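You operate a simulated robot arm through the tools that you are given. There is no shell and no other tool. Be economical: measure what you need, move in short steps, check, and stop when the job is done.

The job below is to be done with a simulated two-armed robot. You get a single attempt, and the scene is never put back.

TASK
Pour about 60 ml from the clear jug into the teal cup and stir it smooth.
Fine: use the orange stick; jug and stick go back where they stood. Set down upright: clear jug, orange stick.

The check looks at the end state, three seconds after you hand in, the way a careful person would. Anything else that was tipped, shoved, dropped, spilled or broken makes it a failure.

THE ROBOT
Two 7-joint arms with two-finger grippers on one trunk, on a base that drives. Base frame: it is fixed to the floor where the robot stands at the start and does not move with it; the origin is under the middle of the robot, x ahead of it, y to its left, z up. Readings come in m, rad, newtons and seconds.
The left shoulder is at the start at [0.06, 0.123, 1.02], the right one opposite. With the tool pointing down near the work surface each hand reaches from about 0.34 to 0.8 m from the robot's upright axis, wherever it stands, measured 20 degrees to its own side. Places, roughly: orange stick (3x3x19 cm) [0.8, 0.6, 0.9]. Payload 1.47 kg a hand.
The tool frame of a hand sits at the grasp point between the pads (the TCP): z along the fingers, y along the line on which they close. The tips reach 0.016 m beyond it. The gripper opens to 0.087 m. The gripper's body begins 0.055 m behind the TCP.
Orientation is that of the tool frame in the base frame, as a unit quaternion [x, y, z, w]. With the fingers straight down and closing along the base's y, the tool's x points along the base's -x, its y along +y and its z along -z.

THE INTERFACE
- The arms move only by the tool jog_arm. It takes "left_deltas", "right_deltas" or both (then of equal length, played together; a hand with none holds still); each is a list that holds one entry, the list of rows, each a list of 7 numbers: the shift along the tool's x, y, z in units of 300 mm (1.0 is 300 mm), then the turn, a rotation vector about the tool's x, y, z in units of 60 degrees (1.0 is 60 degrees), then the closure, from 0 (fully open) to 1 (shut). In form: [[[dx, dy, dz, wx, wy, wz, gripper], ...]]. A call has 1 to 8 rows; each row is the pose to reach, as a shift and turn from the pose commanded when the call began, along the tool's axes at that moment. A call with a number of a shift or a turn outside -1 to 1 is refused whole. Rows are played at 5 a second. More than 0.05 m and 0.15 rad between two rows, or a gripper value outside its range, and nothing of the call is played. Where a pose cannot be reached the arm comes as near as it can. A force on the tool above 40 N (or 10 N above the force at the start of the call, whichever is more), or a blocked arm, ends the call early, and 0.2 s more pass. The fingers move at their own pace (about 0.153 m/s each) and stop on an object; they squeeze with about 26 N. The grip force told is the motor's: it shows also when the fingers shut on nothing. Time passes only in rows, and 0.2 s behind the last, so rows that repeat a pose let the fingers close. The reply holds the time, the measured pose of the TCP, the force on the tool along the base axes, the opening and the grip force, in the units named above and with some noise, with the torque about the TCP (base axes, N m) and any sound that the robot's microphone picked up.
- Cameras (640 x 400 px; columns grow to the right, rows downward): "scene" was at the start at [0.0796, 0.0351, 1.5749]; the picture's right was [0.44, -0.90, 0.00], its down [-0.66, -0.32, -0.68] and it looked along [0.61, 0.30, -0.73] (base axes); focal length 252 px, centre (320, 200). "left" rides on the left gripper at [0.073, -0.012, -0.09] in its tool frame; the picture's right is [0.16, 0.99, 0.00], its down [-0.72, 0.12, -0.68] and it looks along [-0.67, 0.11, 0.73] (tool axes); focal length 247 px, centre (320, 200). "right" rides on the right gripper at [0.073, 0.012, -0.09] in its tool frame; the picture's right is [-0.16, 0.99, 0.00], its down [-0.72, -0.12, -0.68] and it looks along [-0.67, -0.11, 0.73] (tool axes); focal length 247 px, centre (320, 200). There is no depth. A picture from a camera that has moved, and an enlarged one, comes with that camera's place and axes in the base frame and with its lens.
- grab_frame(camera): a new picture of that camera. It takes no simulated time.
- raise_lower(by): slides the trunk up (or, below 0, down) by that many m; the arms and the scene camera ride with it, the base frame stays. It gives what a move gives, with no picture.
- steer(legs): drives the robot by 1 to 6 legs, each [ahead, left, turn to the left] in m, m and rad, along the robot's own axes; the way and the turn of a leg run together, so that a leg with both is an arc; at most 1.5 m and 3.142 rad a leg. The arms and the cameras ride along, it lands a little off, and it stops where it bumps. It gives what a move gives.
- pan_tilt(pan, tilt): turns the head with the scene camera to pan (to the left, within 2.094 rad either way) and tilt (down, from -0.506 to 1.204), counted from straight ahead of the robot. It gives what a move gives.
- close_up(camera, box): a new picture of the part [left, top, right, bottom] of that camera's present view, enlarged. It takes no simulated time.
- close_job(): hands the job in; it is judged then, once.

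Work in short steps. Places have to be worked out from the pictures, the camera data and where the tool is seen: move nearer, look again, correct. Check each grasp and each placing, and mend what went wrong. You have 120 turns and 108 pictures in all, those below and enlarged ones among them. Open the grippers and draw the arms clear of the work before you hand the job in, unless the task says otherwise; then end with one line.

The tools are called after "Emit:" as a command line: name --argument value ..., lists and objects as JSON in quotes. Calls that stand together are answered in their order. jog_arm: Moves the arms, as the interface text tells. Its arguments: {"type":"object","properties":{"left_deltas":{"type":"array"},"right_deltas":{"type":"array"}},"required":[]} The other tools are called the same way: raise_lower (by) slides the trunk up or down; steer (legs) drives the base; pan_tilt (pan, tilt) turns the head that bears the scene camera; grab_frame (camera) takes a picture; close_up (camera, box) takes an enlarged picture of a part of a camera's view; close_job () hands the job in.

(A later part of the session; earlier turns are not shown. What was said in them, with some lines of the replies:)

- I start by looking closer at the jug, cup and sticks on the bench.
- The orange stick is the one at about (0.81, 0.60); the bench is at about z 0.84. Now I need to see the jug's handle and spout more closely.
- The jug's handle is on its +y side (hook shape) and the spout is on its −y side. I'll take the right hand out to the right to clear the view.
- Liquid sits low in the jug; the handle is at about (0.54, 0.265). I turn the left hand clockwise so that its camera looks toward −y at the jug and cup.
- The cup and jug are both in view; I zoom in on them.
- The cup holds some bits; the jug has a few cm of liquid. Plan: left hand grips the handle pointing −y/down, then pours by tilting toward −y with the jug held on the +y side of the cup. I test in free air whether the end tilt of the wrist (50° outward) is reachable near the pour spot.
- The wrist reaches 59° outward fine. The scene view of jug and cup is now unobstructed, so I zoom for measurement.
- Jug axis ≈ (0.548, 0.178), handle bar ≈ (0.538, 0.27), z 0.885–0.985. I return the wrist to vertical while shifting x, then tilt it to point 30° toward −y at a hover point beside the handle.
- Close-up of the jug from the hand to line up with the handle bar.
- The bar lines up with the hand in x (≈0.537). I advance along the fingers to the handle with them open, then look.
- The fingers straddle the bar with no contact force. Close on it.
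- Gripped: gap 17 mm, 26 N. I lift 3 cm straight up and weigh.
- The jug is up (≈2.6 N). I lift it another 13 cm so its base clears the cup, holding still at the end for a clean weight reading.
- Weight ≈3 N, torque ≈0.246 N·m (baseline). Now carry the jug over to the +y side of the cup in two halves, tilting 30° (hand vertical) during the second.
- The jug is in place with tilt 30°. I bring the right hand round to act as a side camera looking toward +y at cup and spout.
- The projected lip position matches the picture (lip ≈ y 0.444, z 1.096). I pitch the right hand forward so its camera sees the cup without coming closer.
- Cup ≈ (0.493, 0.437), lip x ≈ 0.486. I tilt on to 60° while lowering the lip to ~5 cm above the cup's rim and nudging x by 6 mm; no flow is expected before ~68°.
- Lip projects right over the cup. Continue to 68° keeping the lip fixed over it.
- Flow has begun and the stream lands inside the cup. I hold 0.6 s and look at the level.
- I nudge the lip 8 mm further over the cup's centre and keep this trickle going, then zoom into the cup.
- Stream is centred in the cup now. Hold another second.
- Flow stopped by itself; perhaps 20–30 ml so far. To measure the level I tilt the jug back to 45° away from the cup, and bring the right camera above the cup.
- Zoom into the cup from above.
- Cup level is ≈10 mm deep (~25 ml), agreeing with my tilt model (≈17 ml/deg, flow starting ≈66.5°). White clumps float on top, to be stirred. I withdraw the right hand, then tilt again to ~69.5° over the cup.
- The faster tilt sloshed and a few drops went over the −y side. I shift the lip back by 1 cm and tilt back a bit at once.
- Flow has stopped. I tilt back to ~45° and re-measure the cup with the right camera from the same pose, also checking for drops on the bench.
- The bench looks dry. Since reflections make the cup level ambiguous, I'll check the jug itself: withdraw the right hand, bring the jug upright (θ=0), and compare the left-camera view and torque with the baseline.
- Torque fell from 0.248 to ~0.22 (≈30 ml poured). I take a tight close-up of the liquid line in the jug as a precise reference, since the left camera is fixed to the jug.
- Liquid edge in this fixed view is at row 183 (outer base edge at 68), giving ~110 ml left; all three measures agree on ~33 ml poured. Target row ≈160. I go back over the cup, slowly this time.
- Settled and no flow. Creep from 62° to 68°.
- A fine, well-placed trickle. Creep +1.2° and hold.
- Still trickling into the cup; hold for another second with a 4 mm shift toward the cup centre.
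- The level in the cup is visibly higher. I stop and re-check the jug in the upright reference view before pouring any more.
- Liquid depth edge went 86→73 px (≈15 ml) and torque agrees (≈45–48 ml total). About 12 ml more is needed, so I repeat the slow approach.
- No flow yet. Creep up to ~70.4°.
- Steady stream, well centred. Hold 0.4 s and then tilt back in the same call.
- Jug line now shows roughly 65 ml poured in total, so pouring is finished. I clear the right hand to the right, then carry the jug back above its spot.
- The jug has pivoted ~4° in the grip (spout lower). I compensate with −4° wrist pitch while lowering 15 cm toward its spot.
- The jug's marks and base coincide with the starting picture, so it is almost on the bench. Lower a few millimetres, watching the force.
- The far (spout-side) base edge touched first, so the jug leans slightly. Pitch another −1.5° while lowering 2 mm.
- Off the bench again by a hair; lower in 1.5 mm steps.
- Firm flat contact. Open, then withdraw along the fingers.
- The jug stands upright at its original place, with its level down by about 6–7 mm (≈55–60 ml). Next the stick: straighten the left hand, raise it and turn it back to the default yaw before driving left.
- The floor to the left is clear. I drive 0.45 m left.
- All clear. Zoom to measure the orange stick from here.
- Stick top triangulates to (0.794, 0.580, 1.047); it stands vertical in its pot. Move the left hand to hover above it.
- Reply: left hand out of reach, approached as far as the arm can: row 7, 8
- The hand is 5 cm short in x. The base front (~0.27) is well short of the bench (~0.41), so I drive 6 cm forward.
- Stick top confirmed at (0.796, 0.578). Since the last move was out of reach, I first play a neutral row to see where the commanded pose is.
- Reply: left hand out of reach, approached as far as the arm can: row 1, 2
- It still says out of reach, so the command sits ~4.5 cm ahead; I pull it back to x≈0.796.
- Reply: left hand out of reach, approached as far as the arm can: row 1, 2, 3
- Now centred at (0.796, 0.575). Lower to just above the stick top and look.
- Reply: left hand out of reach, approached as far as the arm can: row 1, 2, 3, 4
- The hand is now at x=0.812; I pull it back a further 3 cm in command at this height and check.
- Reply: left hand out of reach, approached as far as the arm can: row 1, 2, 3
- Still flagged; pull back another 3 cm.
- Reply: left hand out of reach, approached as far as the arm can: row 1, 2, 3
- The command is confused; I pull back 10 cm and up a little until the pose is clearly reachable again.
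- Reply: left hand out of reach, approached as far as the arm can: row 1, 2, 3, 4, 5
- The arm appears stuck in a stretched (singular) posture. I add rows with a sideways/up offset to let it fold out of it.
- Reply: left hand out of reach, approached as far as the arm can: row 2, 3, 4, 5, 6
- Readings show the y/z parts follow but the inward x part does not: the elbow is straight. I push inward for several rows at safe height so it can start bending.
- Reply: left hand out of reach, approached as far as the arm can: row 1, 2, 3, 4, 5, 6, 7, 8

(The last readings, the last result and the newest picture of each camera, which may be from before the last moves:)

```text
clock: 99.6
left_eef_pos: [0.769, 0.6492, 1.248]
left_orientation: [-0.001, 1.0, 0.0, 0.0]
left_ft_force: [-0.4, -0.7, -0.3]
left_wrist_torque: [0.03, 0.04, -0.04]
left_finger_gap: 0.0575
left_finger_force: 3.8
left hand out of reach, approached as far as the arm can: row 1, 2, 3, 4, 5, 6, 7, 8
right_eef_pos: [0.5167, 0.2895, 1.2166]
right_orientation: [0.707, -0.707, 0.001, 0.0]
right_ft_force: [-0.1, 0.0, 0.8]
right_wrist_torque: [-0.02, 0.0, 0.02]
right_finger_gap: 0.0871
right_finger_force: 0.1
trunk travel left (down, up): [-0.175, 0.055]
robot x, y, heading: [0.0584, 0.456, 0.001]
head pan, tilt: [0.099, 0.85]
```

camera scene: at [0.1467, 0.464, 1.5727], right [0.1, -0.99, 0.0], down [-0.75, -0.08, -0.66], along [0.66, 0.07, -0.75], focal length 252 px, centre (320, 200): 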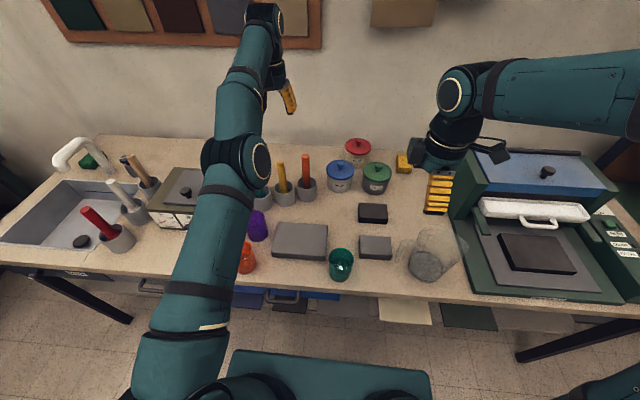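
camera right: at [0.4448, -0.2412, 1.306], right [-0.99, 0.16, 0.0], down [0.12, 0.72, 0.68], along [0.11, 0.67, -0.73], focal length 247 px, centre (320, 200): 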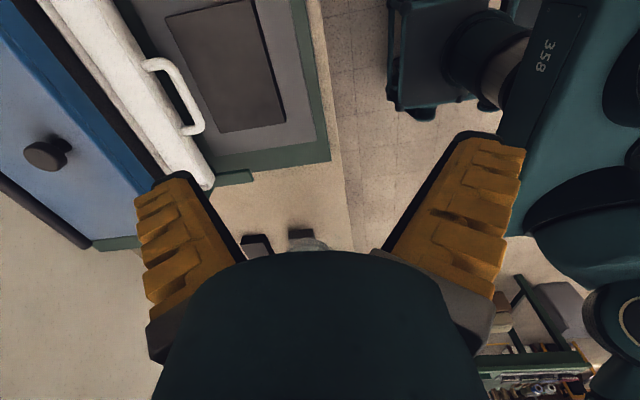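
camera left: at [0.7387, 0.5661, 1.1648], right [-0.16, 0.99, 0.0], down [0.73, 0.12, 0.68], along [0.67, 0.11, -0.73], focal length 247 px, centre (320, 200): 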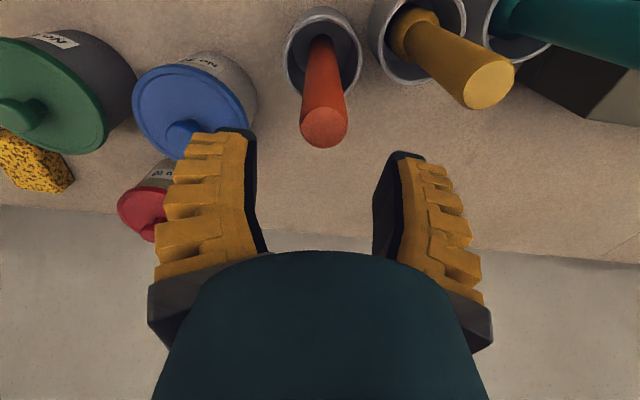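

The elbow is locked straight while the commanded point lies nearer. I swing the commanded point upward (free space) to make the elbow flex.

Emit:
jog_arm --left_deltas '[[[0, 0, -0.12, 0, 0, 0, 0.4], [0, 0, -0.24, 0, 0, 0, 0.4], [0, 0, -0.36, 0, 0, 0, 0.4], [0, 0, -0.48, 0, 0, 0, 0.4], [0, 0.1, -0.6, 0, 0, 0, 0.4], [0, 0.2, -0.6, 0, 0, 0, 0.4], [0, 0.3, -0.6, 0, 0, 0, 0.4], [0, 0.3, -0.6, 0, 0, 0, 0.4]]]'

Emit:
grab_frame --camera "scene"

```text
clock: 101.4
left_eef_pos: [0.6942, 0.7065, 1.3822]
left_orientation: [-0.001, 1.0, 0.0, 0.001]
left_ft_force: [-0.2, 0.1, 0.3]
left_wrist_torque: [-0.04, 0.0, -0.02]
left_finger_gap: 0.0576
left_finger_force: 4.1
left hand out of reach, approached as far as the arm can: row 1, 2, 3, 4, 5, 6, 7, 8
right_eef_pos: [0.5169, 0.2883, 1.2176]
right_orientation: [0.708, -0.707, 0.0, 0.0]
right_ft_force: [0.9, -0.3, 0.4]
right_wrist_torque: [0.03, -0.03, 0.04]
right_finger_gap: 0.087
right_finger_force: 0.2
trunk travel left (down, up): [-0.175, 0.055]
robot x, y, heading: [0.0591, 0.4581, 0.002]
head pan, tilt: [0.099, 0.85]
```

```text
32 pictures are left
camera scene: at [0.1457, 0.465, 1.5727], right [0.1, -0.99, 0.0], down [-0.75, -0.08, -0.66], along [0.66, 0.07, -0.75], focal length 252 px, centre (320, 200)
```

scene: 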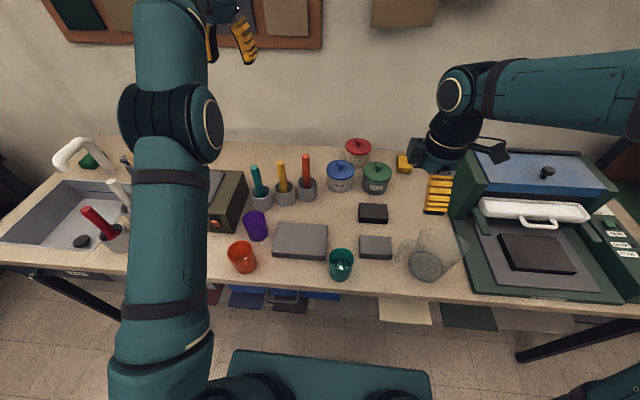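

Elbow bends up/left on this arm, so a swing to the right/down along the reach boundary should flex it. I put the command near the actual hand and sweep right.

Emit:
jog_arm --left_deltas '[[[-0.16, 0, 0, 0, 0, 0, 0.4], [-0.32, -0.0, 0, 0, 0, 0, 0.4], [-0.48, -0.0, 0, 0, 0, 0, 0.4], [-0.64, -0.0, 0, 0, 0, 0, 0.4], [-0.76, -0.1, 0, 0, 0, 0, 0.4], [-0.78, -0.25, 0.03, 0, 0, 0, 0.4], [-0.78, -0.4, 0.08, 0, 0, 0, 0.4], [-0.78, -0.55, 0.14, 0, 0, 0, 0.4]]]'

Emit:
jog_arm --left_deltas '[[[0, -0.15, 0.08, 0, 0, 0, 0.4], [0.04, -0.3, 0.16, 0, 0, 0, 0.4], [0.08, -0.45, 0.24, 0, 0, 0, 0.4], [0.12, -0.55, 0.3, 0, 0, 0, 0.4], [0.2, -0.55, 0.3, 0, 0, 0, 0.4], [0.3, -0.55, 0.3, 0, 0, 0, 0.4], [0.4, -0.55, 0.3, 0, 0, 0, 0.4]]]'

```text
clock: 103.2
left_eef_pos: [0.7514, 0.5967, 1.2906]
left_orientation: [-0.002, 1.0, 0.0, 0.0]
left_ft_force: [0.2, -0.1, 0.3]
left_wrist_torque: [0.0, -0.02, -0.04]
left_finger_gap: 0.0572
left_finger_force: 3.4
left hand out of reach, approached as far as the arm can: row 1, 2, 3, 4, 5, 6, 7, 8
right_eef_pos: [0.5171, 0.2894, 1.2156]
right_orientation: [0.708, -0.706, 0.0, 0.0]
right_ft_force: [0.7, 0.2, -0.6]
right_wrist_torque: [0.0, 0.01, 0.0]
right_finger_gap: 0.0869
right_finger_force: 0.1
trunk travel left (down, up): [-0.175, 0.055]
robot x, y, heading: [0.0621, 0.4561, 0.002]
head pan, tilt: [0.099, 0.85]
```

```text
refused: row 1 steps farther than a row can; nothing moved
```

Continue the sweep with smaller rows, keeping the command on the boundary first, then stepping inward.

Emit:
jog_arm --left_deltas '[[[-0.14, 0, 0, 0, 0, 0, 0.4], [-0.26, 0, 0, 0, 0, 0, 0.4], [-0.25, -0.13, 0.05, 0, 0, 0, 0.4], [-0.23, -0.26, 0.1, 0, 0, 0, 0.4], [-0.19, -0.39, 0.15, 0, 0, 0, 0.4], [-0.13, -0.52, 0.2, 0, 0, 0, 0.4], [-0.03, -0.62, 0.22, 0, 0, 0, 0.4], [0.1, -0.7, 0.22, 0, 0, 0, 0.4]]]'

```text
clock: 105.0
left_eef_pos: [0.7144, 0.3895, 1.2322]
left_orientation: [-0.001, 1.0, -0.001, 0.001]
left_ft_force: [-0.8, 0.5, 0.5]
left_wrist_torque: [-0.02, -0.06, 0.01]
left_finger_gap: 0.0577
left_finger_force: 3.5
left hand out of reach, approached as far as the arm can: row 1, 2, 3, 4, 5, 6, 7
right_eef_pos: [0.5149, 0.2878, 1.2175]
right_orientation: [0.708, -0.706, 0.001, 0.0]
right_ft_force: [-1.5, -0.7, -0.8]
right_wrist_torque: [0.03, -0.02, 0.0]
right_finger_gap: 0.0869
right_finger_force: 0.0
trunk travel left (down, up): [-0.175, 0.055]
robot x, y, heading: [0.0597, 0.4564, 0.002]
head pan, tilt: [0.099, 0.85]
```

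Row 8 was reachable, so the elbow seems freed. Hold briefly, moving slightly away from the right hand.

Emit:
jog_arm --left_deltas '[[[0, 0.1, 0, 0, 0, 0, 0.4], [0, 0.2, 0, 0, 0, 0, 0.4], [0, 0.3, 0, 0, 0, 0, 0.4], [0, 0.3, 0, 0, 0, 0, 0.4]]]'

```text
clock: 106.0
left_eef_pos: [0.7174, 0.481, 1.2335]
left_orientation: [-0.002, 1.0, 0.0, 0.0]
left_ft_force: [0.5, -0.4, 0.5]
left_wrist_torque: [0.02, -0.02, -0.01]
left_finger_gap: 0.0572
left_finger_force: 4.2
right_eef_pos: [0.5178, 0.288, 1.2155]
right_orientation: [0.708, -0.706, 0.0, 0.0]
right_ft_force: [-0.1, 1.0, 0.3]
right_wrist_torque: [0.02, -0.02, -0.02]
right_finger_gap: 0.0871
right_finger_force: 0.0
trunk travel left (down, up): [-0.175, 0.055]
robot x, y, heading: [0.0617, 0.4543, 0.004]
head pan, tilt: [0.099, 0.85]
```

Freed: command and hand agree at (0.717, 0.481, 1.234). To keep clear of the straight-arm limit I drive 3 cm further forward.

Emit:
steer --legs '[[0.03, 0, 0]]'

Emit:
jog_arm --left_deltas '[[[0, 0.1, 0.05, 0, 0, 0, 0.4], [0, 0.2, 0.1, 0, 0, 0, 0.4], [0, 0.3, 0.15, 0, 0, 0, 0.4], [0, 0.32, 0.26, 0, 0, 0, 0.4], [-0.05, 0.32, 0.38, 0, 0, 0, 0.4], [-0.1, 0.32, 0.48, 0, 0, 0, 0.4]]]'

Emit:
grab_frame --camera "left"

```text
clock: 106.9
left_eef_pos: [0.7499, 0.4814, 1.2332]
left_orientation: [0.0, 1.0, 0.0, 0.0]
left_ft_force: [1.4, -0.6, -0.8]
left_wrist_torque: [-0.01, 0.03, -0.03]
left_finger_gap: 0.0573
left_finger_force: 3.9
right_eef_pos: [0.547, 0.2883, 1.2156]
right_orientation: [0.708, -0.707, 0.0, 0.0]
right_ft_force: [1.3, 0.8, -0.6]
right_wrist_torque: [0.0, 0.02, 0.01]
right_finger_gap: 0.0869
right_finger_force: 0.2
trunk travel left (down, up): [-0.175, 0.055]
robot x, y, heading: [0.0887, 0.456, 0.004]
head pan, tilt: [0.099, 0.85]
```

```text
clock: 108.3
left_eef_pos: [0.7812, 0.5763, 1.0886]
left_orientation: [0.0, 1.0, 0.001, 0.0]
left_ft_force: [0.1, 0.8, -0.1]
left_wrist_torque: [-0.01, 0.05, 0.04]
left_finger_gap: 0.0574
left_finger_force: 3.8
right_eef_pos: [0.5475, 0.289, 1.2163]
right_orientation: [0.708, -0.707, 0.0, -0.001]
right_ft_force: [0.3, -0.3, -0.9]
right_wrist_torque: [-0.02, 0.05, -0.03]
right_finger_gap: 0.0872
right_finger_force: 0.1
trunk travel left (down, up): [-0.175, 0.055]
robot x, y, heading: [0.0906, 0.4584, 0.003]
head pan, tilt: [0.099, 0.85]
```

```text
31 pictures are left
camera left: at [0.7062, 0.565, 1.178], right [-0.16, 0.99, 0.0], down [0.72, 0.12, 0.68], along [0.67, 0.11, -0.73], focal length 247 px, centre (320, 200)
```

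left: 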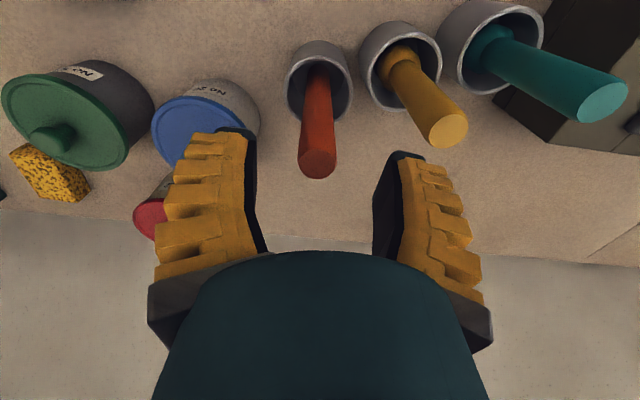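

All reachable now; stick top again at (0.795, 0.578). Shift 1.5 cm forward, then down around the stick.

Emit:
jog_arm --left_deltas '[[[-0.03, 0.004, 0, 0, 0, 0, 0.4], [-0.047, 0.006, 0.03, 0, 0, 0, 0.4], [-0.047, 0.006, 0.1, 0, 0, 0, 0.4], [-0.047, 0.006, 0.19, 0, 0, 0, 0.4], [-0.047, 0.006, 0.275, 0, 0, 0, 0.4]]]'

Emit:
grab_frame --camera "left"

```text
clock: 109.5
left_eef_pos: [0.7918, 0.581, 1.0078]
left_orientation: [0.0, 1.0, -0.001, -0.001]
left_ft_force: [-0.5, -1.1, -0.7]
left_wrist_torque: [0.01, 0.03, 0.02]
left_finger_gap: 0.0571
left_finger_force: 3.7
right_eef_pos: [0.5464, 0.2883, 1.2161]
right_orientation: [0.708, -0.707, 0.0, 0.001]
right_ft_force: [1.3, -0.3, 0.1]
right_wrist_torque: [-0.02, 0.04, -0.03]
right_finger_gap: 0.087
right_finger_force: 0.0
trunk travel left (down, up): [-0.175, 0.055]
robot x, y, heading: [0.0929, 0.4545, 0.001]
head pan, tilt: [0.099, 0.85]
```

```text
30 pictures are left
camera left: at [0.718, 0.5678, 1.0972], right [-0.16, 0.99, 0.0], down [0.72, 0.12, 0.68], along [0.67, 0.11, -0.73], focal length 247 px, centre (320, 200)
```

left: 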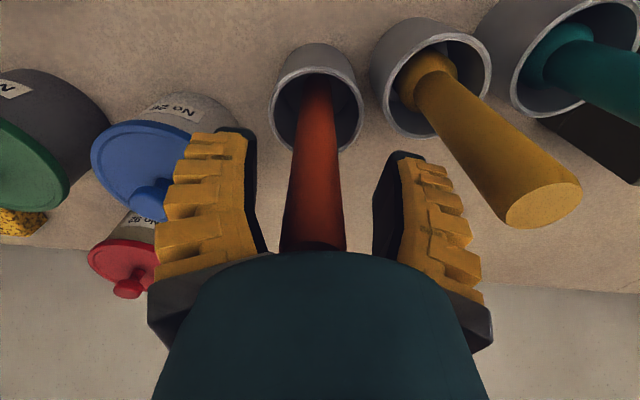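

Stick is between the pads. Close.

Emit:
jog_arm --left_deltas '[[[0, 0, 0, 0, 0, 0, 0.7], [0, 0, 0, 0, 0, 0, 1], [0, 0, 0, 0, 0, 0, 1], [0, 0, 0, 0, 0, 0, 1]]]'

Emit:
jog_arm --left_deltas '[[[0, 0, -0.03, 0, 0, 0, 1], [0, 0, -0.1, 0, 0, 0, 1], [0, 0, -0.2, 0, 0, 0, 1], [0, 0, -0.3, 0, 0, 0, 1], [0, 0, -0.35, 0, 0, 0, 1]]]'

Emit:
grab_frame --camera "left"

Emit:
close_up --camera "scene" --box '[245, 80, 375, 220]'

```text
clock: 110.5
left_eef_pos: [0.7914, 0.5803, 1.0093]
left_orientation: [0.0, 1.0, 0.0, 0.001]
left_ft_force: [1.6, -0.4, 7.8]
left_wrist_torque: [-0.03, -0.33, -0.04]
left_finger_gap: 0.0204
left_finger_force: 26.1
right_eef_pos: [0.5457, 0.2886, 1.2173]
right_orientation: [0.707, -0.707, 0.0, 0.0]
right_ft_force: [-0.4, 0.0, -0.3]
right_wrist_torque: [-0.01, -0.02, 0.01]
right_finger_gap: 0.0871
right_finger_force: 0.2
trunk travel left (down, up): [-0.175, 0.055]
robot x, y, heading: [0.0899, 0.4559, -0.006]
head pan, tilt: [0.099, 0.85]
```

```text
clock: 111.7
left_eef_pos: [0.7926, 0.5796, 1.1134]
left_orientation: [0.0, 1.0, 0.0, 0.0]
left_ft_force: [1.1, -0.1, -1.2]
left_wrist_torque: [-0.01, -0.01, -0.01]
left_finger_gap: 0.0185
left_finger_force: 26.4
right_eef_pos: [0.5471, 0.2887, 1.2168]
right_orientation: [0.708, -0.706, 0.0, 0.001]
right_ft_force: [0.1, 0.2, 0.0]
right_wrist_torque: [0.0, 0.02, 0.0]
right_finger_gap: 0.0869
right_finger_force: 0.0
trunk travel left (down, up): [-0.175, 0.055]
robot x, y, heading: [0.0921, 0.4544, 0.001]
head pan, tilt: [0.099, 0.85]
```

```text
29 pictures are left
camera left: at [0.718, 0.5679, 1.2026], right [-0.16, 0.99, 0.0], down [0.72, 0.12, 0.68], along [0.67, 0.11, -0.73], focal length 247 px, centre (320, 200)
```

left: 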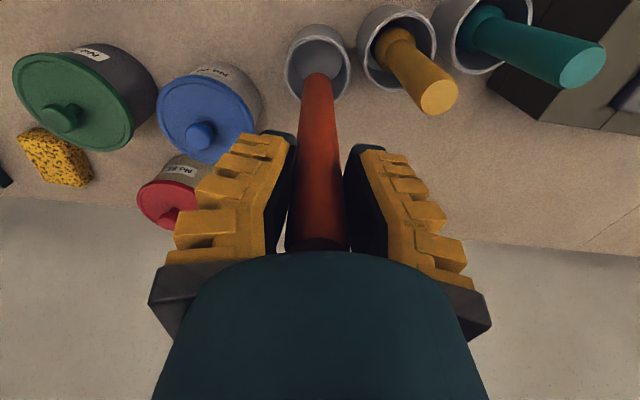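

```text
2.86 times, centred on (310, 150) of scene
camera zoom: at [0.1757, 0.4645, 1.5727], right [0.1, -0.99, 0.0], down [-0.75, -0.08, -0.66], along [0.66, 0.07, -0.75], focal length 720 px, centre (349, 343)
```

zoom: 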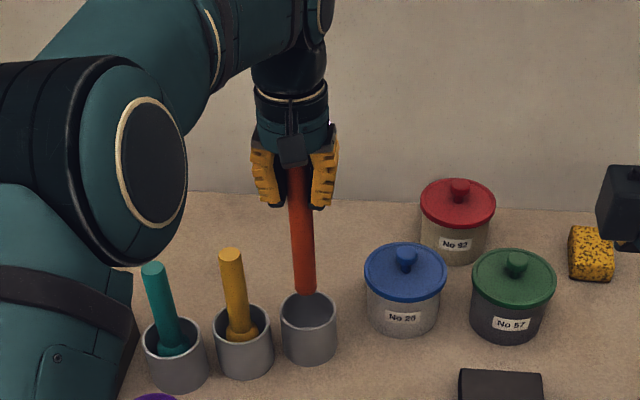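

Stick is held vertical, tip 15.3 cm below the TCP. I clear the right hand further right, lift the stick, and carry it toward the cup.

Emit:
jog_arm --right_deltas '[[[0.13, 0, 0, 0, 0, 0, 0], [0.27, 0, 0, 0, 0, 0, 0], [0.41, 0, 0, 0, 0, 0, 0], [0.55, 0, 0, 0, 0, 0, 0], [0.67, 0, 0, 0, 0, 0, 0]]]' --left_deltas '[[[0, 0, -0.06, 0, 0, 0, 1], [0, 0, -0.13, 0, 0, 0, 1], [0, 0, -0.2, 0, 0, 0, 1], [0.05, -0.02, -0.24, 0, 0, 0, 1], [0.12, -0.055, -0.25, 0, 0, 0, 1]]]'

Emit:
jog_arm --left_deltas '[[[0.08, -0.037, 0, 0, 0, 0, 1], [0.2, -0.092, 0, 0, 0, 0, 1], [0.33, -0.152, 0, 0, 0, 0, 1], [0.47, -0.216, 0, 0, 0, 0, 1], [0.61, -0.28, 0, 0, 0, 0, 1], [0.74, -0.34, 0, 0, 0, 0, 1], [0.84, -0.385, 0, 0, 0, 0, 1], [0.88, -0.405, 0, 0, 0, 0, 1]]]'

Emit:
close_up --camera "scene" --box '[250, 130, 430, 290]'

Emit:
grab_frame --camera "left"

```text
clock: 112.9
left_eef_pos: [0.7552, 0.5622, 1.1892]
left_orientation: [0.0, 1.0, 0.0, 0.0]
left_ft_force: [-0.4, 0.7, -0.9]
left_wrist_torque: [0.0, 0.02, -0.01]
left_finger_gap: 0.0186
left_finger_force: 25.6
right_eef_pos: [0.5449, 0.0856, 1.2158]
right_orientation: [0.708, -0.706, -0.001, 0.001]
right_ft_force: [0.4, -1.7, -0.1]
right_wrist_torque: [0.0, 0.01, 0.02]
right_finger_gap: 0.0871
right_finger_force: 0.0
trunk travel left (down, up): [-0.175, 0.055]
robot x, y, heading: [0.0891, 0.4569, -0.001]
head pan, tilt: [0.099, 0.85]
```

```text
clock: 114.7
left_eef_pos: [0.4919, 0.4414, 1.1865]
left_orientation: [0.0, 1.0, 0.0, 0.0]
left_ft_force: [-0.4, 0.3, -0.8]
left_wrist_torque: [-0.02, 0.02, -0.03]
left_finger_gap: 0.0187
left_finger_force: 25.9
right_eef_pos: [0.5466, 0.0871, 1.2166]
right_orientation: [0.707, -0.707, -0.001, -0.001]
right_ft_force: [-0.6, -0.6, -0.2]
right_wrist_torque: [0.03, 0.0, -0.03]
right_finger_gap: 0.0868
right_finger_force: 0.0
trunk travel left (down, up): [-0.175, 0.055]
robot x, y, heading: [0.0908, 0.4603, 0.003]
head pan, tilt: [0.099, 0.85]
```

```text
2.50 times, centred on (340, 210) of scene
camera zoom: at [0.1756, 0.4644, 1.5727], right [0.1, -0.99, 0.0], down [-0.75, -0.08, -0.66], along [0.66, 0.07, -0.75], focal length 630 px, centre (270, 175)
```

zoom: 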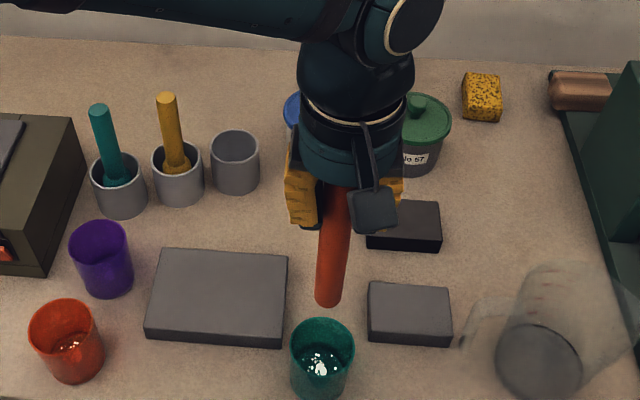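

```text
26 pictures are left
camera left: at [0.4177, 0.4286, 1.2757], right [-0.16, 0.99, 0.0], down [0.72, 0.12, 0.68], along [0.67, 0.11, -0.73], focal length 247 px, centre (320, 200)
```

left: 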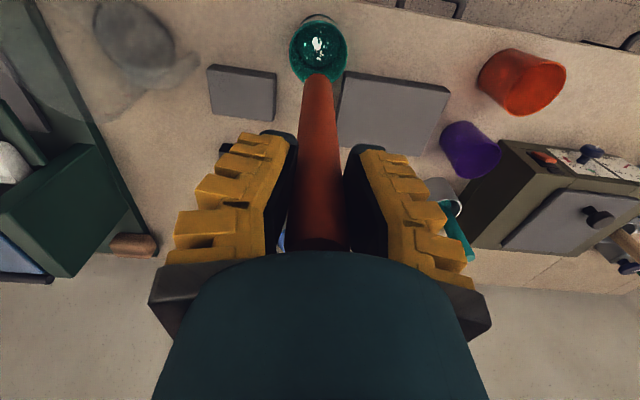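

Tip and cup centre agree within a few mm. Lower the stick into the cup to about 1 cm above its floor.

Emit:
jog_arm --left_deltas '[[[-0.002, -0.003, 0.12, 0, 0, 0, 1], [-0.002, -0.003, 0.24, 0, 0, 0, 1], [-0.002, -0.003, 0.36, 0, 0, 0, 1], [-0.002, -0.003, 0.46, 0, 0, 0, 1], [-0.002, -0.003, 0.53, 0, 0, 0, 1], [-0.002, -0.003, 0.565, 0, 0, 0, 1]]]'

Emit:
close_up --camera "left" --box '[270, 0, 370, 110]'

Emit:
close_up --camera "scene" --box '[290, 200, 400, 300]'

```text
clock: 116.1
left_eef_pos: [0.4929, 0.4389, 1.0181]
left_orientation: [0.0, 1.0, -0.001, -0.001]
left_ft_force: [-0.5, -0.2, -0.4]
left_wrist_torque: [0.02, -0.01, -0.03]
left_finger_gap: 0.0183
left_finger_force: 25.8
right_eef_pos: [0.5467, 0.088, 1.2161]
right_orientation: [0.707, -0.707, 0.0, -0.001]
right_ft_force: [0.6, -0.6, 0.3]
right_wrist_torque: [0.0, -0.01, -0.01]
right_finger_gap: 0.0869
right_finger_force: 0.1
trunk travel left (down, up): [-0.175, 0.055]
robot x, y, heading: [0.089, 0.4578, 0.005]
head pan, tilt: [0.099, 0.85]
```

```text
3.64 times, centred on (320, 55) of left
camera zoom: at [0.4192, 0.4275, 1.1068], right [-0.16, 0.99, 0.0], down [0.72, 0.12, 0.68], along [0.67, 0.11, -0.73], focal length 898 px, centre (320, 727)
```

zoom: 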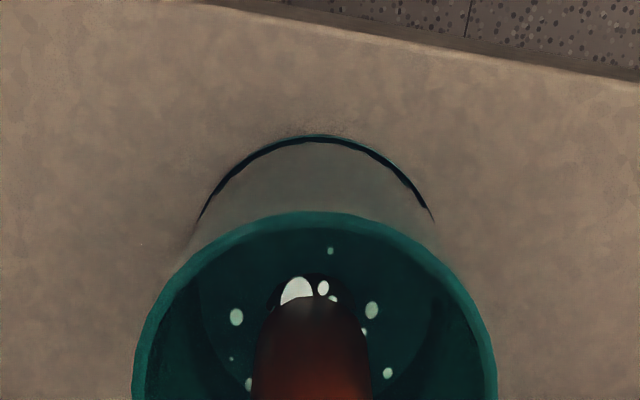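

```text
4.00 times, centred on (345, 250) of scene
camera zoom: at [0.1758, 0.4643, 1.5727], right [0.1, -0.99, 0.0], down [-0.75, -0.08, -0.66], along [0.66, 0.07, -0.75], focal length 1008 px, centre (220, 0)
```

zoom: 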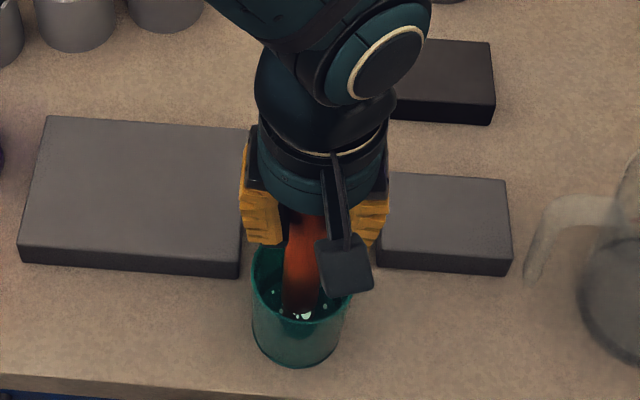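

The tip is a bit forward of the cup's centre (≈1 cm). I shift back and stir one slow circle of 9 mm radius, watching the forces.

Emit:
jog_arm --left_deltas '[[[0.04, 0, 0, 0, 0, 0, 1], [0.04, 0.03, 0, 0, 0, 0, 1], [0.061, 0.021, 0, 0, 0, 0, 1], [0.07, 0, 0, 0, 0, 0, 1], [0.061, -0.021, 0, 0, 0, 0, 1], [0.04, -0.03, 0, 0, 0, 0, 1], [0.019, -0.021, 0, 0, 0, 0, 1], [0.01, 0, 0, 0, 0, 0, 1]]]'

Emit:
close_up --camera "left" --box '[270, 0, 370, 110]'

```text
clock: 117.9
left_eef_pos: [0.4897, 0.4399, 1.0181]
left_orientation: [0.0, 1.0, 0.001, 0.0]
left_ft_force: [-0.7, 0.6, -0.5]
left_wrist_torque: [0.04, -0.03, -0.02]
left_finger_gap: 0.0182
left_finger_force: 26.1
right_eef_pos: [0.5451, 0.0875, 1.2169]
right_orientation: [0.708, -0.706, 0.0, 0.0]
right_ft_force: [-0.1, -0.3, 0.1]
right_wrist_torque: [0.04, -0.01, -0.03]
right_finger_gap: 0.0868
right_finger_force: 0.1
trunk travel left (down, up): [-0.175, 0.055]
robot x, y, heading: [0.0891, 0.4521, -0.003]
head pan, tilt: [0.099, 0.85]
```

```text
3.64 times, centred on (320, 55) of left
camera zoom: at [0.4157, 0.4283, 1.1073], right [-0.16, 0.99, 0.0], down [0.72, 0.12, 0.68], along [0.67, 0.11, -0.73], focal length 898 px, centre (320, 727)
```

zoom: 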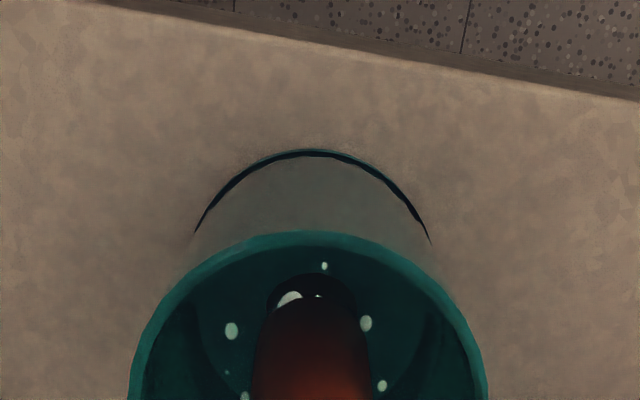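

No contact and fewer clumps. Stir on with quicker loops (two per call).

Emit:
jog_arm --left_deltas '[[[0.03, 0.03, 0, 0, 0, 0, 1], [0.06, 0, 0, 0, 0, 0, 1], [0.03, -0.03, 0, 0, 0, 0, 1], [0, 0, 0, 0, 0, 0, 1], [0.03, 0.03, 0, 0, 0, 0, 1], [0.06, 0, 0, 0, 0, 0, 1], [0.03, -0.03, 0, 0, 0, 0, 1], [0, 0, 0, 0, 0, 0, 1]]]'

Emit:
jog_arm --left_deltas '[[[0.03, 0.033, 0, 0, 0, 0, 1], [0.063, 0, 0, 0, 0, 0, 1], [0.03, -0.033, 0, 0, 0, 0, 1], [0, 0, 0, 0, 0, 0, 1], [0.03, 0.033, 0, 0, 0, 0, 1], [0.063, 0, 0, 0, 0, 0, 1], [0.03, -0.033, 0, 0, 0, 0, 1], [0, 0, 0, 0, 0, 0, 1]]]'

Emit:
jog_arm --left_deltas '[[[0.03, 0.033, 0, 0, 0, 0, 1], [0.063, 0, 0, 0, 0, 0, 1], [0.03, -0.033, 0, 0, 0, 0, 1], [0, 0, 0, 0, 0, 0, 1], [0.03, 0.033, 0, 0, 0, 0, 1], [0.063, 0, 0, 0, 0, 0, 1], [0.03, -0.033, 0, 0, 0, 0, 1], [0, 0, 0, 0, 0, 0, 1]]]'

Emit:
close_up --camera "left" --box '[270, 0, 370, 110]'

Emit:
close_up --camera "scene" --box '[310, 230, 370, 300]'

```text
clock: 119.7
left_eef_pos: [0.49, 0.4406, 1.0172]
left_orientation: [-0.001, 1.0, 0.0, 0.0]
left_ft_force: [0.9, 0.0, -1.2]
left_wrist_torque: [-0.03, 0.01, -0.02]
left_finger_gap: 0.0181
left_finger_force: 25.7
right_eef_pos: [0.5464, 0.0879, 1.215]
right_orientation: [0.708, -0.706, 0.001, 0.0]
right_ft_force: [0.4, -0.5, 0.0]
right_wrist_torque: [0.02, 0.0, -0.02]
right_finger_gap: 0.0872
right_finger_force: 0.1
trunk travel left (down, up): [-0.175, 0.055]
robot x, y, heading: [0.0908, 0.4572, -0.002]
head pan, tilt: [0.099, 0.85]
```

```text
clock: 121.5
left_eef_pos: [0.4894, 0.4413, 1.017]
left_orientation: [0.0, 1.0, 0.0, 0.001]
left_ft_force: [-0.3, -0.1, -0.7]
left_wrist_torque: [0.02, 0.01, 0.01]
left_finger_gap: 0.0184
left_finger_force: 26.7
right_eef_pos: [0.5448, 0.0885, 1.2164]
right_orientation: [0.708, -0.707, 0.0, 0.0]
right_ft_force: [0.1, -0.2, 1.7]
right_wrist_torque: [-0.01, -0.01, 0.0]
right_finger_gap: 0.087
right_finger_force: 0.1
trunk travel left (down, up): [-0.175, 0.055]
robot x, y, heading: [0.0891, 0.4568, 0.005]
head pan, tilt: [0.099, 0.85]
```

```text
clock: 123.3
left_eef_pos: [0.4902, 0.4401, 1.0163]
left_orientation: [0.0, 1.0, 0.0, 0.001]
left_ft_force: [-0.2, 0.1, -0.8]
left_wrist_torque: [0.0, -0.02, -0.02]
left_finger_gap: 0.0178
left_finger_force: 26.3
right_eef_pos: [0.5464, 0.0881, 1.216]
right_orientation: [0.708, -0.706, 0.0, 0.0]
right_ft_force: [-0.1, -0.1, -0.7]
right_wrist_torque: [-0.02, -0.01, 0.0]
right_finger_gap: 0.0871
right_finger_force: 0.2
trunk travel left (down, up): [-0.175, 0.055]
robot x, y, heading: [0.0886, 0.4571, 0.002]
head pan, tilt: [0.099, 0.85]
```

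```text
3.64 times, centred on (320, 55) of left
camera zoom: at [0.4173, 0.4275, 1.1064], right [-0.16, 0.99, 0.0], down [0.72, 0.12, 0.68], along [0.67, 0.11, -0.73], focal length 898 px, centre (320, 727)
```

zoom: 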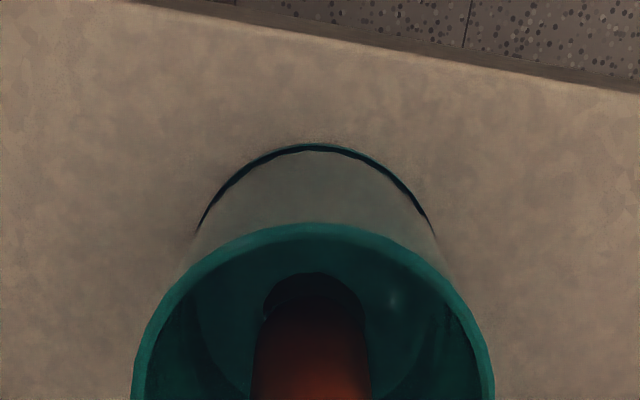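

```text
5.71 times, centred on (340, 265) of scene
camera zoom: at [0.1757, 0.465, 1.5727], right [0.1, -0.99, 0.0], down [-0.75, -0.08, -0.66], along [0.66, 0.07, -0.75], focal length 1440 px, centre (206, -171)
```

zoom: 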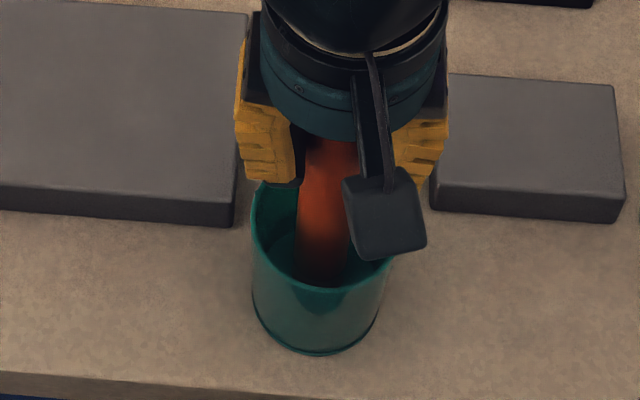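

The clumps are gone and the surface is smooth. A couple more loops for good measure, then lift straight up from the centre and let it drip over the cup.

Emit:
jog_arm --left_deltas '[[[0.03, 0.033, 0, 0, 0, 0, 1], [0.063, 0, 0, 0, 0, 0, 1], [0.03, -0.033, 0, 0, 0, 0, 1], [0, 0, 0, 0, 0, 0, 1], [0.03, 0.033, 0, 0, 0, 0, 1], [0.063, 0, 0, 0, 0, 0, 1], [0.03, -0.02, 0, 0, 0, 0, 1], [0.03, 0, 0, 0, 0, 0, 1]]]'

Emit:
jog_arm --left_deltas '[[[0, 0, -0.05, 0, 0, 0, 1], [0, 0, -0.1, 0, 0, 0, 1], [0, 0, -0.15, 0, 0, 0, 1], [0, 0, -0.2, 0, 0, 0, 1], [0, 0, -0.2, 0, 0, 0, 1], [0, 0, -0.2, 0, 0, 0, 1], [0, 0, -0.25, 0, 0, 0, 1], [0, 0, -0.3, 0, 0, 0, 1]]]'

Emit:
jog_arm --left_deltas '[[[0, 0, 0, 0, 0, 0, 1], [0, 0, 0, 0, 0, 0, 1], [0, 0, 0, 0, 0, 0, 1], [0, 0, -0.1, 0, 0, 0, 1], [0, 0, -0.2, 0, 0, 0, 1], [0, 0, -0.27, 0, 0, 0, 1]]]'

Emit:
close_up --camera "scene" --box '[250, 130, 430, 290]'

```text
clock: 125.1
left_eef_pos: [0.4816, 0.439, 1.018]
left_orientation: [0.0, 1.0, -0.001, 0.0]
left_ft_force: [0.0, 0.2, -0.4]
left_wrist_torque: [-0.01, -0.01, -0.04]
left_finger_gap: 0.0181
left_finger_force: 26.2
right_eef_pos: [0.5455, 0.0878, 1.2166]
right_orientation: [0.708, -0.706, 0.0, 0.0]
right_ft_force: [0.0, 0.0, 0.0]
right_wrist_torque: [0.03, 0.01, 0.01]
right_finger_gap: 0.0871
right_finger_force: 0.0
trunk travel left (down, up): [-0.175, 0.055]
robot x, y, heading: [0.0887, 0.4552, 0.004]
head pan, tilt: [0.099, 0.85]
```

```text
clock: 126.9
left_eef_pos: [0.4805, 0.4413, 1.1069]
left_orientation: [-0.001, 1.0, 0.0, 0.0]
left_ft_force: [1.0, -0.3, -0.8]
left_wrist_torque: [-0.01, -0.01, 0.04]
left_finger_gap: 0.0178
left_finger_force: 26.4
right_eef_pos: [0.5462, 0.088, 1.2161]
right_orientation: [0.708, -0.707, 0.0, 0.0]
right_ft_force: [-0.4, -0.1, 0.2]
right_wrist_torque: [0.01, 0.0, 0.04]
right_finger_gap: 0.0871
right_finger_force: 0.0
trunk travel left (down, up): [-0.175, 0.055]
robot x, y, heading: [0.0948, 0.4558, -0.004]
head pan, tilt: [0.099, 0.85]
```

```text
clock: 128.3
left_eef_pos: [0.4791, 0.4425, 1.19]
left_orientation: [0.0, 1.0, 0.001, 0.0]
left_ft_force: [0.1, -0.1, 0.5]
left_wrist_torque: [0.01, 0.01, -0.02]
left_finger_gap: 0.018
left_finger_force: 26.0
right_eef_pos: [0.5464, 0.0878, 1.2172]
right_orientation: [0.708, -0.706, 0.0, 0.0]
right_ft_force: [-0.1, 0.4, -0.3]
right_wrist_torque: [0.01, -0.01, 0.02]
right_finger_gap: 0.0871
right_finger_force: 0.1
trunk travel left (down, up): [-0.175, 0.055]
robot x, y, heading: [0.0897, 0.4572, -0.001]
head pan, tilt: [0.099, 0.85]
```

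```text
2.50 times, centred on (340, 210) of scene
camera zoom: at [0.1754, 0.4646, 1.5727], right [0.1, -0.99, 0.0], down [-0.75, -0.08, -0.66], along [0.66, 0.07, -0.75], focal length 630 px, centre (270, 175)
```

zoom: 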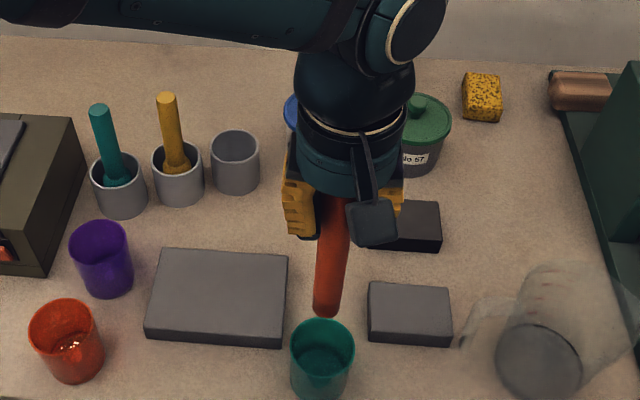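

The cup's content is smooth. Carry the stick back to its empty pot by the reverse path.

Emit:
jog_arm --left_deltas '[[[-0.05, 0.02, 0, 0, 0, 0, 1], [-0.17, 0.075, 0, 0, 0, 0, 1], [-0.31, 0.135, 0, 0, 0, 0, 1], [-0.45, 0.195, 0, 0, 0, 0, 1], [-0.59, 0.255, 0, 0, 0, 0, 1], [-0.73, 0.315, 0, 0, 0, 0, 1], [-0.86, 0.37, 0, 0, 0, 0, 1], [-0.92, 0.4, 0, 0, 0, 0, 1]]]'

Emit:
jog_arm --left_deltas '[[[-0.07, 0.03, 0, 0, 0, 0, 1], [-0.122, 0.058, 0.03, 0, 0, 0, 1], [-0.122, 0.058, 0.1, 0, 0, 0, 1], [-0.122, 0.058, 0.18, 0, 0, 0, 1], [-0.122, 0.058, 0.23, 0, 0, 0, 1]]]'

Emit:
grab_frame --camera "left"

Emit:
close_up --camera "scene" --box '[245, 80, 375, 220]'

```text
clock: 130.1
left_eef_pos: [0.7571, 0.5625, 1.188]
left_orientation: [0.0, 1.0, 0.001, 0.0]
left_ft_force: [-0.6, 0.5, -1.1]
left_wrist_torque: [-0.02, 0.02, 0.0]
left_finger_gap: 0.0178
left_finger_force: 26.2
right_eef_pos: [0.5467, 0.0873, 1.2156]
right_orientation: [0.708, -0.706, 0.0, 0.0]
right_ft_force: [-0.4, -0.1, -0.4]
right_wrist_torque: [0.0, 0.0, 0.02]
right_finger_gap: 0.087
right_finger_force: 0.1
trunk travel left (down, up): [-0.175, 0.055]
robot x, y, heading: [0.0897, 0.4559, 0.003]
head pan, tilt: [0.099, 0.85]
```

```text
clock: 131.3
left_eef_pos: [0.7922, 0.58, 1.1193]
left_orientation: [0.0, 1.0, 0.001, 0.0]
left_ft_force: [0.3, -0.6, 0.0]
left_wrist_torque: [0.03, 0.02, 0.03]
left_finger_gap: 0.0178
left_finger_force: 26.2
right_eef_pos: [0.5457, 0.0877, 1.2164]
right_orientation: [0.708, -0.707, 0.0, 0.0]
right_ft_force: [0.2, -1.0, -0.6]
right_wrist_torque: [-0.01, 0.02, -0.01]
right_finger_gap: 0.0869
right_finger_force: 0.0
trunk travel left (down, up): [-0.175, 0.055]
robot x, y, heading: [0.0911, 0.455, 0.005]
head pan, tilt: [0.099, 0.85]
```

```text
19 pictures are left
camera left: at [0.7188, 0.5665, 1.2081], right [-0.16, 0.99, 0.0], down [0.72, 0.12, 0.68], along [0.67, 0.11, -0.73], focal length 247 px, centre (320, 200)
```

left: 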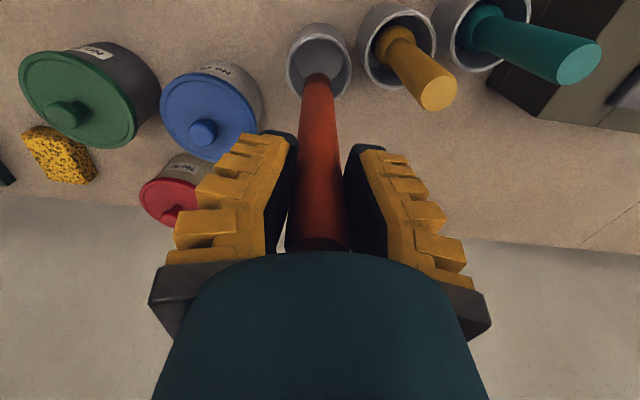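

```text
2.86 times, centred on (310, 150) of scene
camera zoom: at [0.1758, 0.4644, 1.5727], right [0.1, -0.99, 0.0], down [-0.75, -0.08, -0.66], along [0.66, 0.07, -0.75], focal length 720 px, centre (349, 343)
```

zoom: 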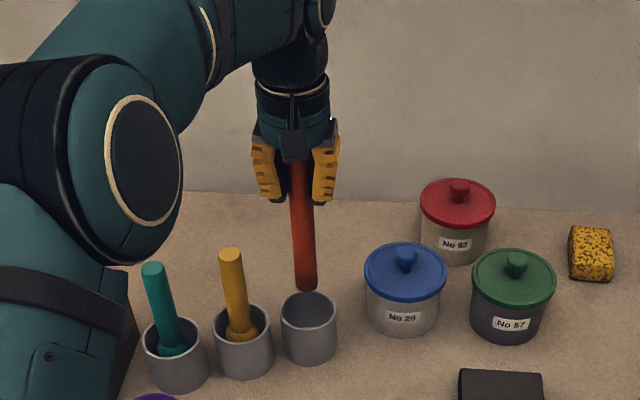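

The view equals that at removal. Lower into the pot to just above its floor.

Emit:
jog_arm --left_deltas '[[[0, 0, 0.08, 0, 0, 0, 1], [0, 0, 0.16, 0, 0, 0, 1], [0, 0, 0.25, 0, 0, 0, 1], [0, 0, 0.32, 0, 0, 0, 1], [0, 0, 0.345, 0, 0, 0, 1]]]'

Emit:
jog_arm --left_deltas '[[[0, 0, 0.009, 0, 0, 0, 1], [0, 0, 0.018, 0, 0, 0, 1]]]'

Emit:
grab_frame --camera "left"

```text
clock: 132.5
left_eef_pos: [0.7932, 0.5772, 1.0161]
left_orientation: [-0.001, 1.0, -0.001, 0.001]
left_ft_force: [-1.1, -1.0, -0.4]
left_wrist_torque: [-0.01, 0.01, -0.01]
left_finger_gap: 0.0177
left_finger_force: 25.6
right_eef_pos: [0.546, 0.087, 1.2159]
right_orientation: [0.708, -0.706, -0.001, 0.0]
right_ft_force: [0.2, -0.9, 0.0]
right_wrist_torque: [-0.01, 0.02, -0.01]
right_finger_gap: 0.0873
right_finger_force: 0.1
trunk travel left (down, up): [-0.175, 0.055]
robot x, y, heading: [0.0888, 0.4549, 0.0]
head pan, tilt: [0.099, 0.85]
```

```text
clock: 133.1
left_eef_pos: [0.794, 0.5774, 1.0109]
left_orientation: [0.0, 1.0, 0.001, 0.0]
left_ft_force: [0.5, 0.7, -0.6]
left_wrist_torque: [-0.01, 0.04, -0.02]
left_finger_gap: 0.0182
left_finger_force: 25.8
right_eef_pos: [0.5452, 0.0879, 1.2156]
right_orientation: [0.708, -0.706, 0.0, 0.0]
right_ft_force: [-0.7, 0.5, 0.0]
right_wrist_torque: [-0.01, 0.0, -0.01]
right_finger_gap: 0.0867
right_finger_force: 0.1
trunk travel left (down, up): [-0.175, 0.055]
robot x, y, heading: [0.0894, 0.4545, 0.007]
head pan, tilt: [0.099, 0.85]
```

```text
17 pictures are left
camera left: at [0.7196, 0.5653, 1.1002], right [-0.16, 0.99, 0.0], down [0.72, 0.12, 0.68], along [0.67, 0.11, -0.73], focal length 247 px, centre (320, 200)
```

left: 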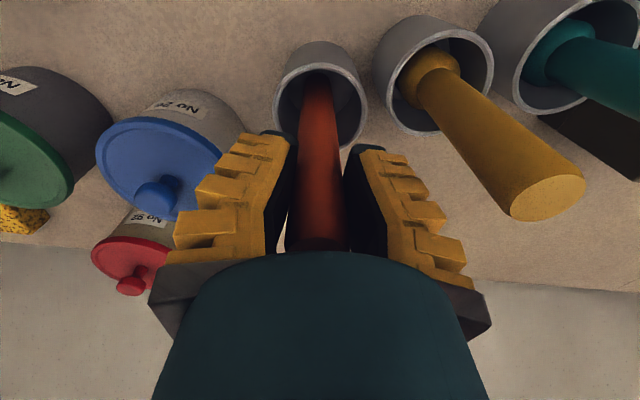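

Still no contact; lower in ~1.5 mm steps.

Emit:
jog_arm --left_deltas '[[[0, 0, 0.006, 0, 0, 0, 1], [0, 0, 0.006, 0, 0, 0, 1]]]'

Emit:
jog_arm --left_deltas '[[[0, 0, 0.006, 0, 0, 0, 1], [0, 0, 0.006, 0, 0, 0, 1]]]'

```text
clock: 133.7
left_eef_pos: [0.7927, 0.5794, 1.0109]
left_orientation: [0.0, 1.0, 0.0, 0.002]
left_ft_force: [0.1, -0.4, 4.6]
left_wrist_torque: [0.01, 0.01, -0.02]
left_finger_gap: 0.0187
left_finger_force: 26.0
right_eef_pos: [0.5453, 0.0884, 1.2147]
right_orientation: [0.708, -0.706, 0.0, 0.001]
right_ft_force: [1.3, 0.4, 0.1]
right_wrist_torque: [0.0, -0.02, 0.02]
right_finger_gap: 0.087
right_finger_force: 0.0
trunk travel left (down, up): [-0.175, 0.055]
robot x, y, heading: [0.0899, 0.4544, 0.008]
head pan, tilt: [0.099, 0.85]
```

```text
clock: 134.3
left_eef_pos: [0.7924, 0.5774, 1.0107]
left_orientation: [0.0, 1.0, 0.0, 0.002]
left_ft_force: [-0.2, -1.0, 12.0]
left_wrist_torque: [0.0, 0.01, -0.01]
left_finger_gap: 0.0215
left_finger_force: 25.8
right_eef_pos: [0.5451, 0.0877, 1.2155]
right_orientation: [0.707, -0.707, 0.001, 0.0]
right_ft_force: [-0.3, 0.0, -0.2]
right_wrist_torque: [-0.03, 0.01, 0.01]
right_finger_gap: 0.0872
right_finger_force: 0.1
trunk travel left (down, up): [-0.175, 0.055]
robot x, y, heading: [0.092, 0.4587, -0.004]
head pan, tilt: [0.099, 0.85]
```

Standing on the pot floor. Open partially (as before, clear of the neighbour) and look.

Emit:
jog_arm --left_deltas '[[[0, 0, 0, 0, 0, 0, 0.7], [0, 0, 0, 0, 0, 0, 0.5], [0, 0, 0, 0, 0, 0, 0.4]]]'

Emit:
grab_frame --camera "left"

```text
clock: 135.1
left_eef_pos: [0.7937, 0.5782, 1.0073]
left_orientation: [0.0, 1.0, 0.001, -0.001]
left_ft_force: [0.0, -0.4, 0.2]
left_wrist_torque: [0.02, 0.04, 0.01]
left_finger_gap: 0.0575
left_finger_force: 3.4
right_eef_pos: [0.5452, 0.0876, 1.2159]
right_orientation: [0.708, -0.707, 0.0, 0.0]
right_ft_force: [0.5, -0.2, 0.8]
right_wrist_torque: [-0.02, -0.03, 0.02]
right_finger_gap: 0.0869
right_finger_force: 0.0
trunk travel left (down, up): [-0.175, 0.055]
robot x, y, heading: [0.0936, 0.456, 0.005]
head pan, tilt: [0.099, 0.85]
```

```text
16 pictures are left
camera left: at [0.7195, 0.5656, 1.0966], right [-0.16, 0.99, 0.0], down [0.72, 0.12, 0.68], along [0.67, 0.11, -0.73], focal length 247 px, centre (320, 200)
```

left: 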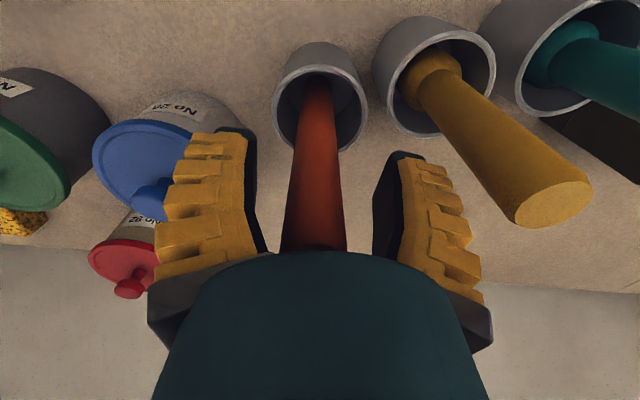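

The stick stands free, as before. Raise straight up off it, then retreat toward the robot.

Emit:
jog_arm --left_deltas '[[[0, 0, -0.05, 0, 0, 0, 0.4], [0, 0, -0.13, 0, 0, 0, 0.4], [0, 0, -0.22, 0, 0, 0, 0.4], [0, 0, -0.31, 0, 0, 0, 0.4], [0.05, 0, -0.4, 0, 0, 0, 0.4], [0.15, 0, -0.48, 0, 0, 0, 0.4]]]'

Emit:
jog_arm --left_deltas '[[[0.12, 0.05, -0.04, 0, 0, 0, 0], [0.25, 0.1, -0.08, 0, 0, 0, 0], [0.38, 0.15, -0.12, 0, 0, 0, 0], [0.5, 0.2, -0.16, 0, 0, 0, 0], [0.6, 0.25, -0.2, 0, 0, 0, 0]]]'

Emit:
grab_frame --camera "scene"

Emit:
close_up --camera "scene" --box '[245, 140, 475, 300]'

```text
clock: 136.5
left_eef_pos: [0.7438, 0.5786, 1.1543]
left_orientation: [0.0, 1.0, 0.0, 0.0]
left_ft_force: [-0.8, -0.1, 0.2]
left_wrist_torque: [-0.04, -0.05, -0.01]
left_finger_gap: 0.0574
left_finger_force: 4.3
right_eef_pos: [0.5439, 0.0883, 1.2179]
right_orientation: [0.707, -0.707, 0.0, 0.0]
right_ft_force: [0.4, -0.4, -0.1]
right_wrist_torque: [0.02, -0.02, 0.0]
right_finger_gap: 0.0866
right_finger_force: 0.2
trunk travel left (down, up): [-0.175, 0.055]
robot x, y, heading: [0.0912, 0.456, 0.004]
head pan, tilt: [0.099, 0.85]
```

```text
clock: 137.7
left_eef_pos: [0.564, 0.6529, 1.2128]
left_orientation: [0.0, 1.0, 0.0, 0.0]
left_ft_force: [0.7, 0.7, 0.2]
left_wrist_torque: [-0.01, 0.0, -0.01]
left_finger_gap: 0.0869
left_finger_force: 0.0
right_eef_pos: [0.544, 0.0877, 1.2175]
right_orientation: [0.708, -0.706, 0.0, -0.001]
right_ft_force: [0.2, -0.8, 0.3]
right_wrist_torque: [-0.06, -0.03, -0.01]
right_finger_gap: 0.0871
right_finger_force: 0.0
trunk travel left (down, up): [-0.175, 0.055]
robot x, y, heading: [0.0916, 0.4583, -0.001]
head pan, tilt: [0.099, 0.85]
```

```text
15 pictures are left
camera scene: at [0.1742, 0.4652, 1.5728], right [0.1, -0.99, 0.0], down [-0.75, -0.08, -0.66], along [0.66, 0.07, -0.75], focal length 252 px, centre (320, 200)
```

scene: 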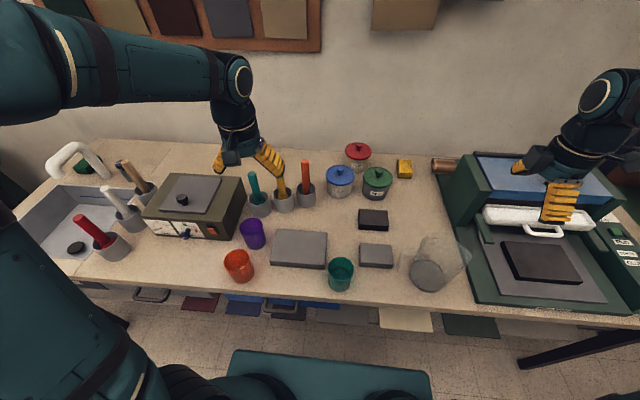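

```text
2.50 times, centred on (360, 220) of scene
camera zoom: at [0.1742, 0.4652, 1.5728], right [0.1, -0.99, 0.0], down [-0.75, -0.08, -0.66], along [0.66, 0.07, -0.75], focal length 630 px, centre (220, 150)
```

zoom: 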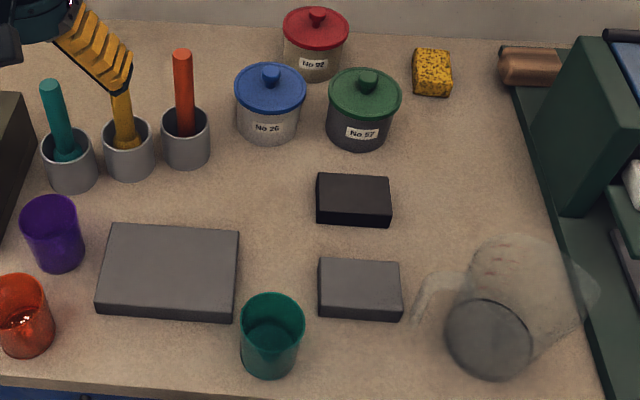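

Everything stands in place. One last close look at the cup level.

Emit:
close_up --camera "scene" --box '[315, 245, 365, 300]'

```text
7.27 times, centred on (340, 272) of scene
camera zoom: at [0.1742, 0.4652, 1.5728], right [0.1, -0.99, 0.0], down [-0.75, -0.08, -0.66], along [0.66, 0.07, -0.75], focal length 1833 px, centre (174, -327)
```

zoom: 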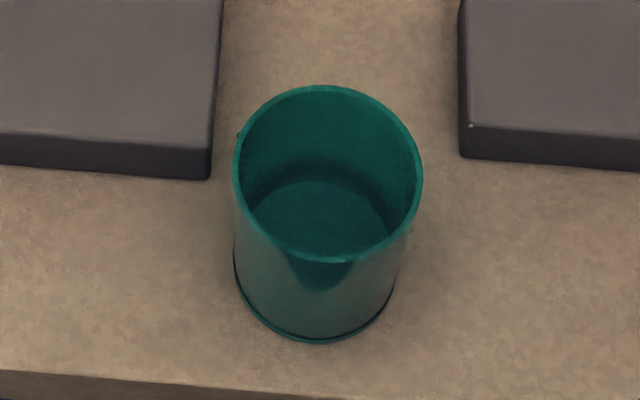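

The cup is upright and its content is smooth. The jug and stick are back in place, the bench looks dry, and both grippers are open and clear. Handing in.

Emit:
close_job

```text
The job is handed in.
```

I poured roughly 55 ml (estimates ran from 45 to 80 ml) into the teal cup and stirred it smooth with the orange stick. The jug and stick are back upright where they stood. A few drops went over the cup's side during one pour, though the bench looked dry in later pictures.
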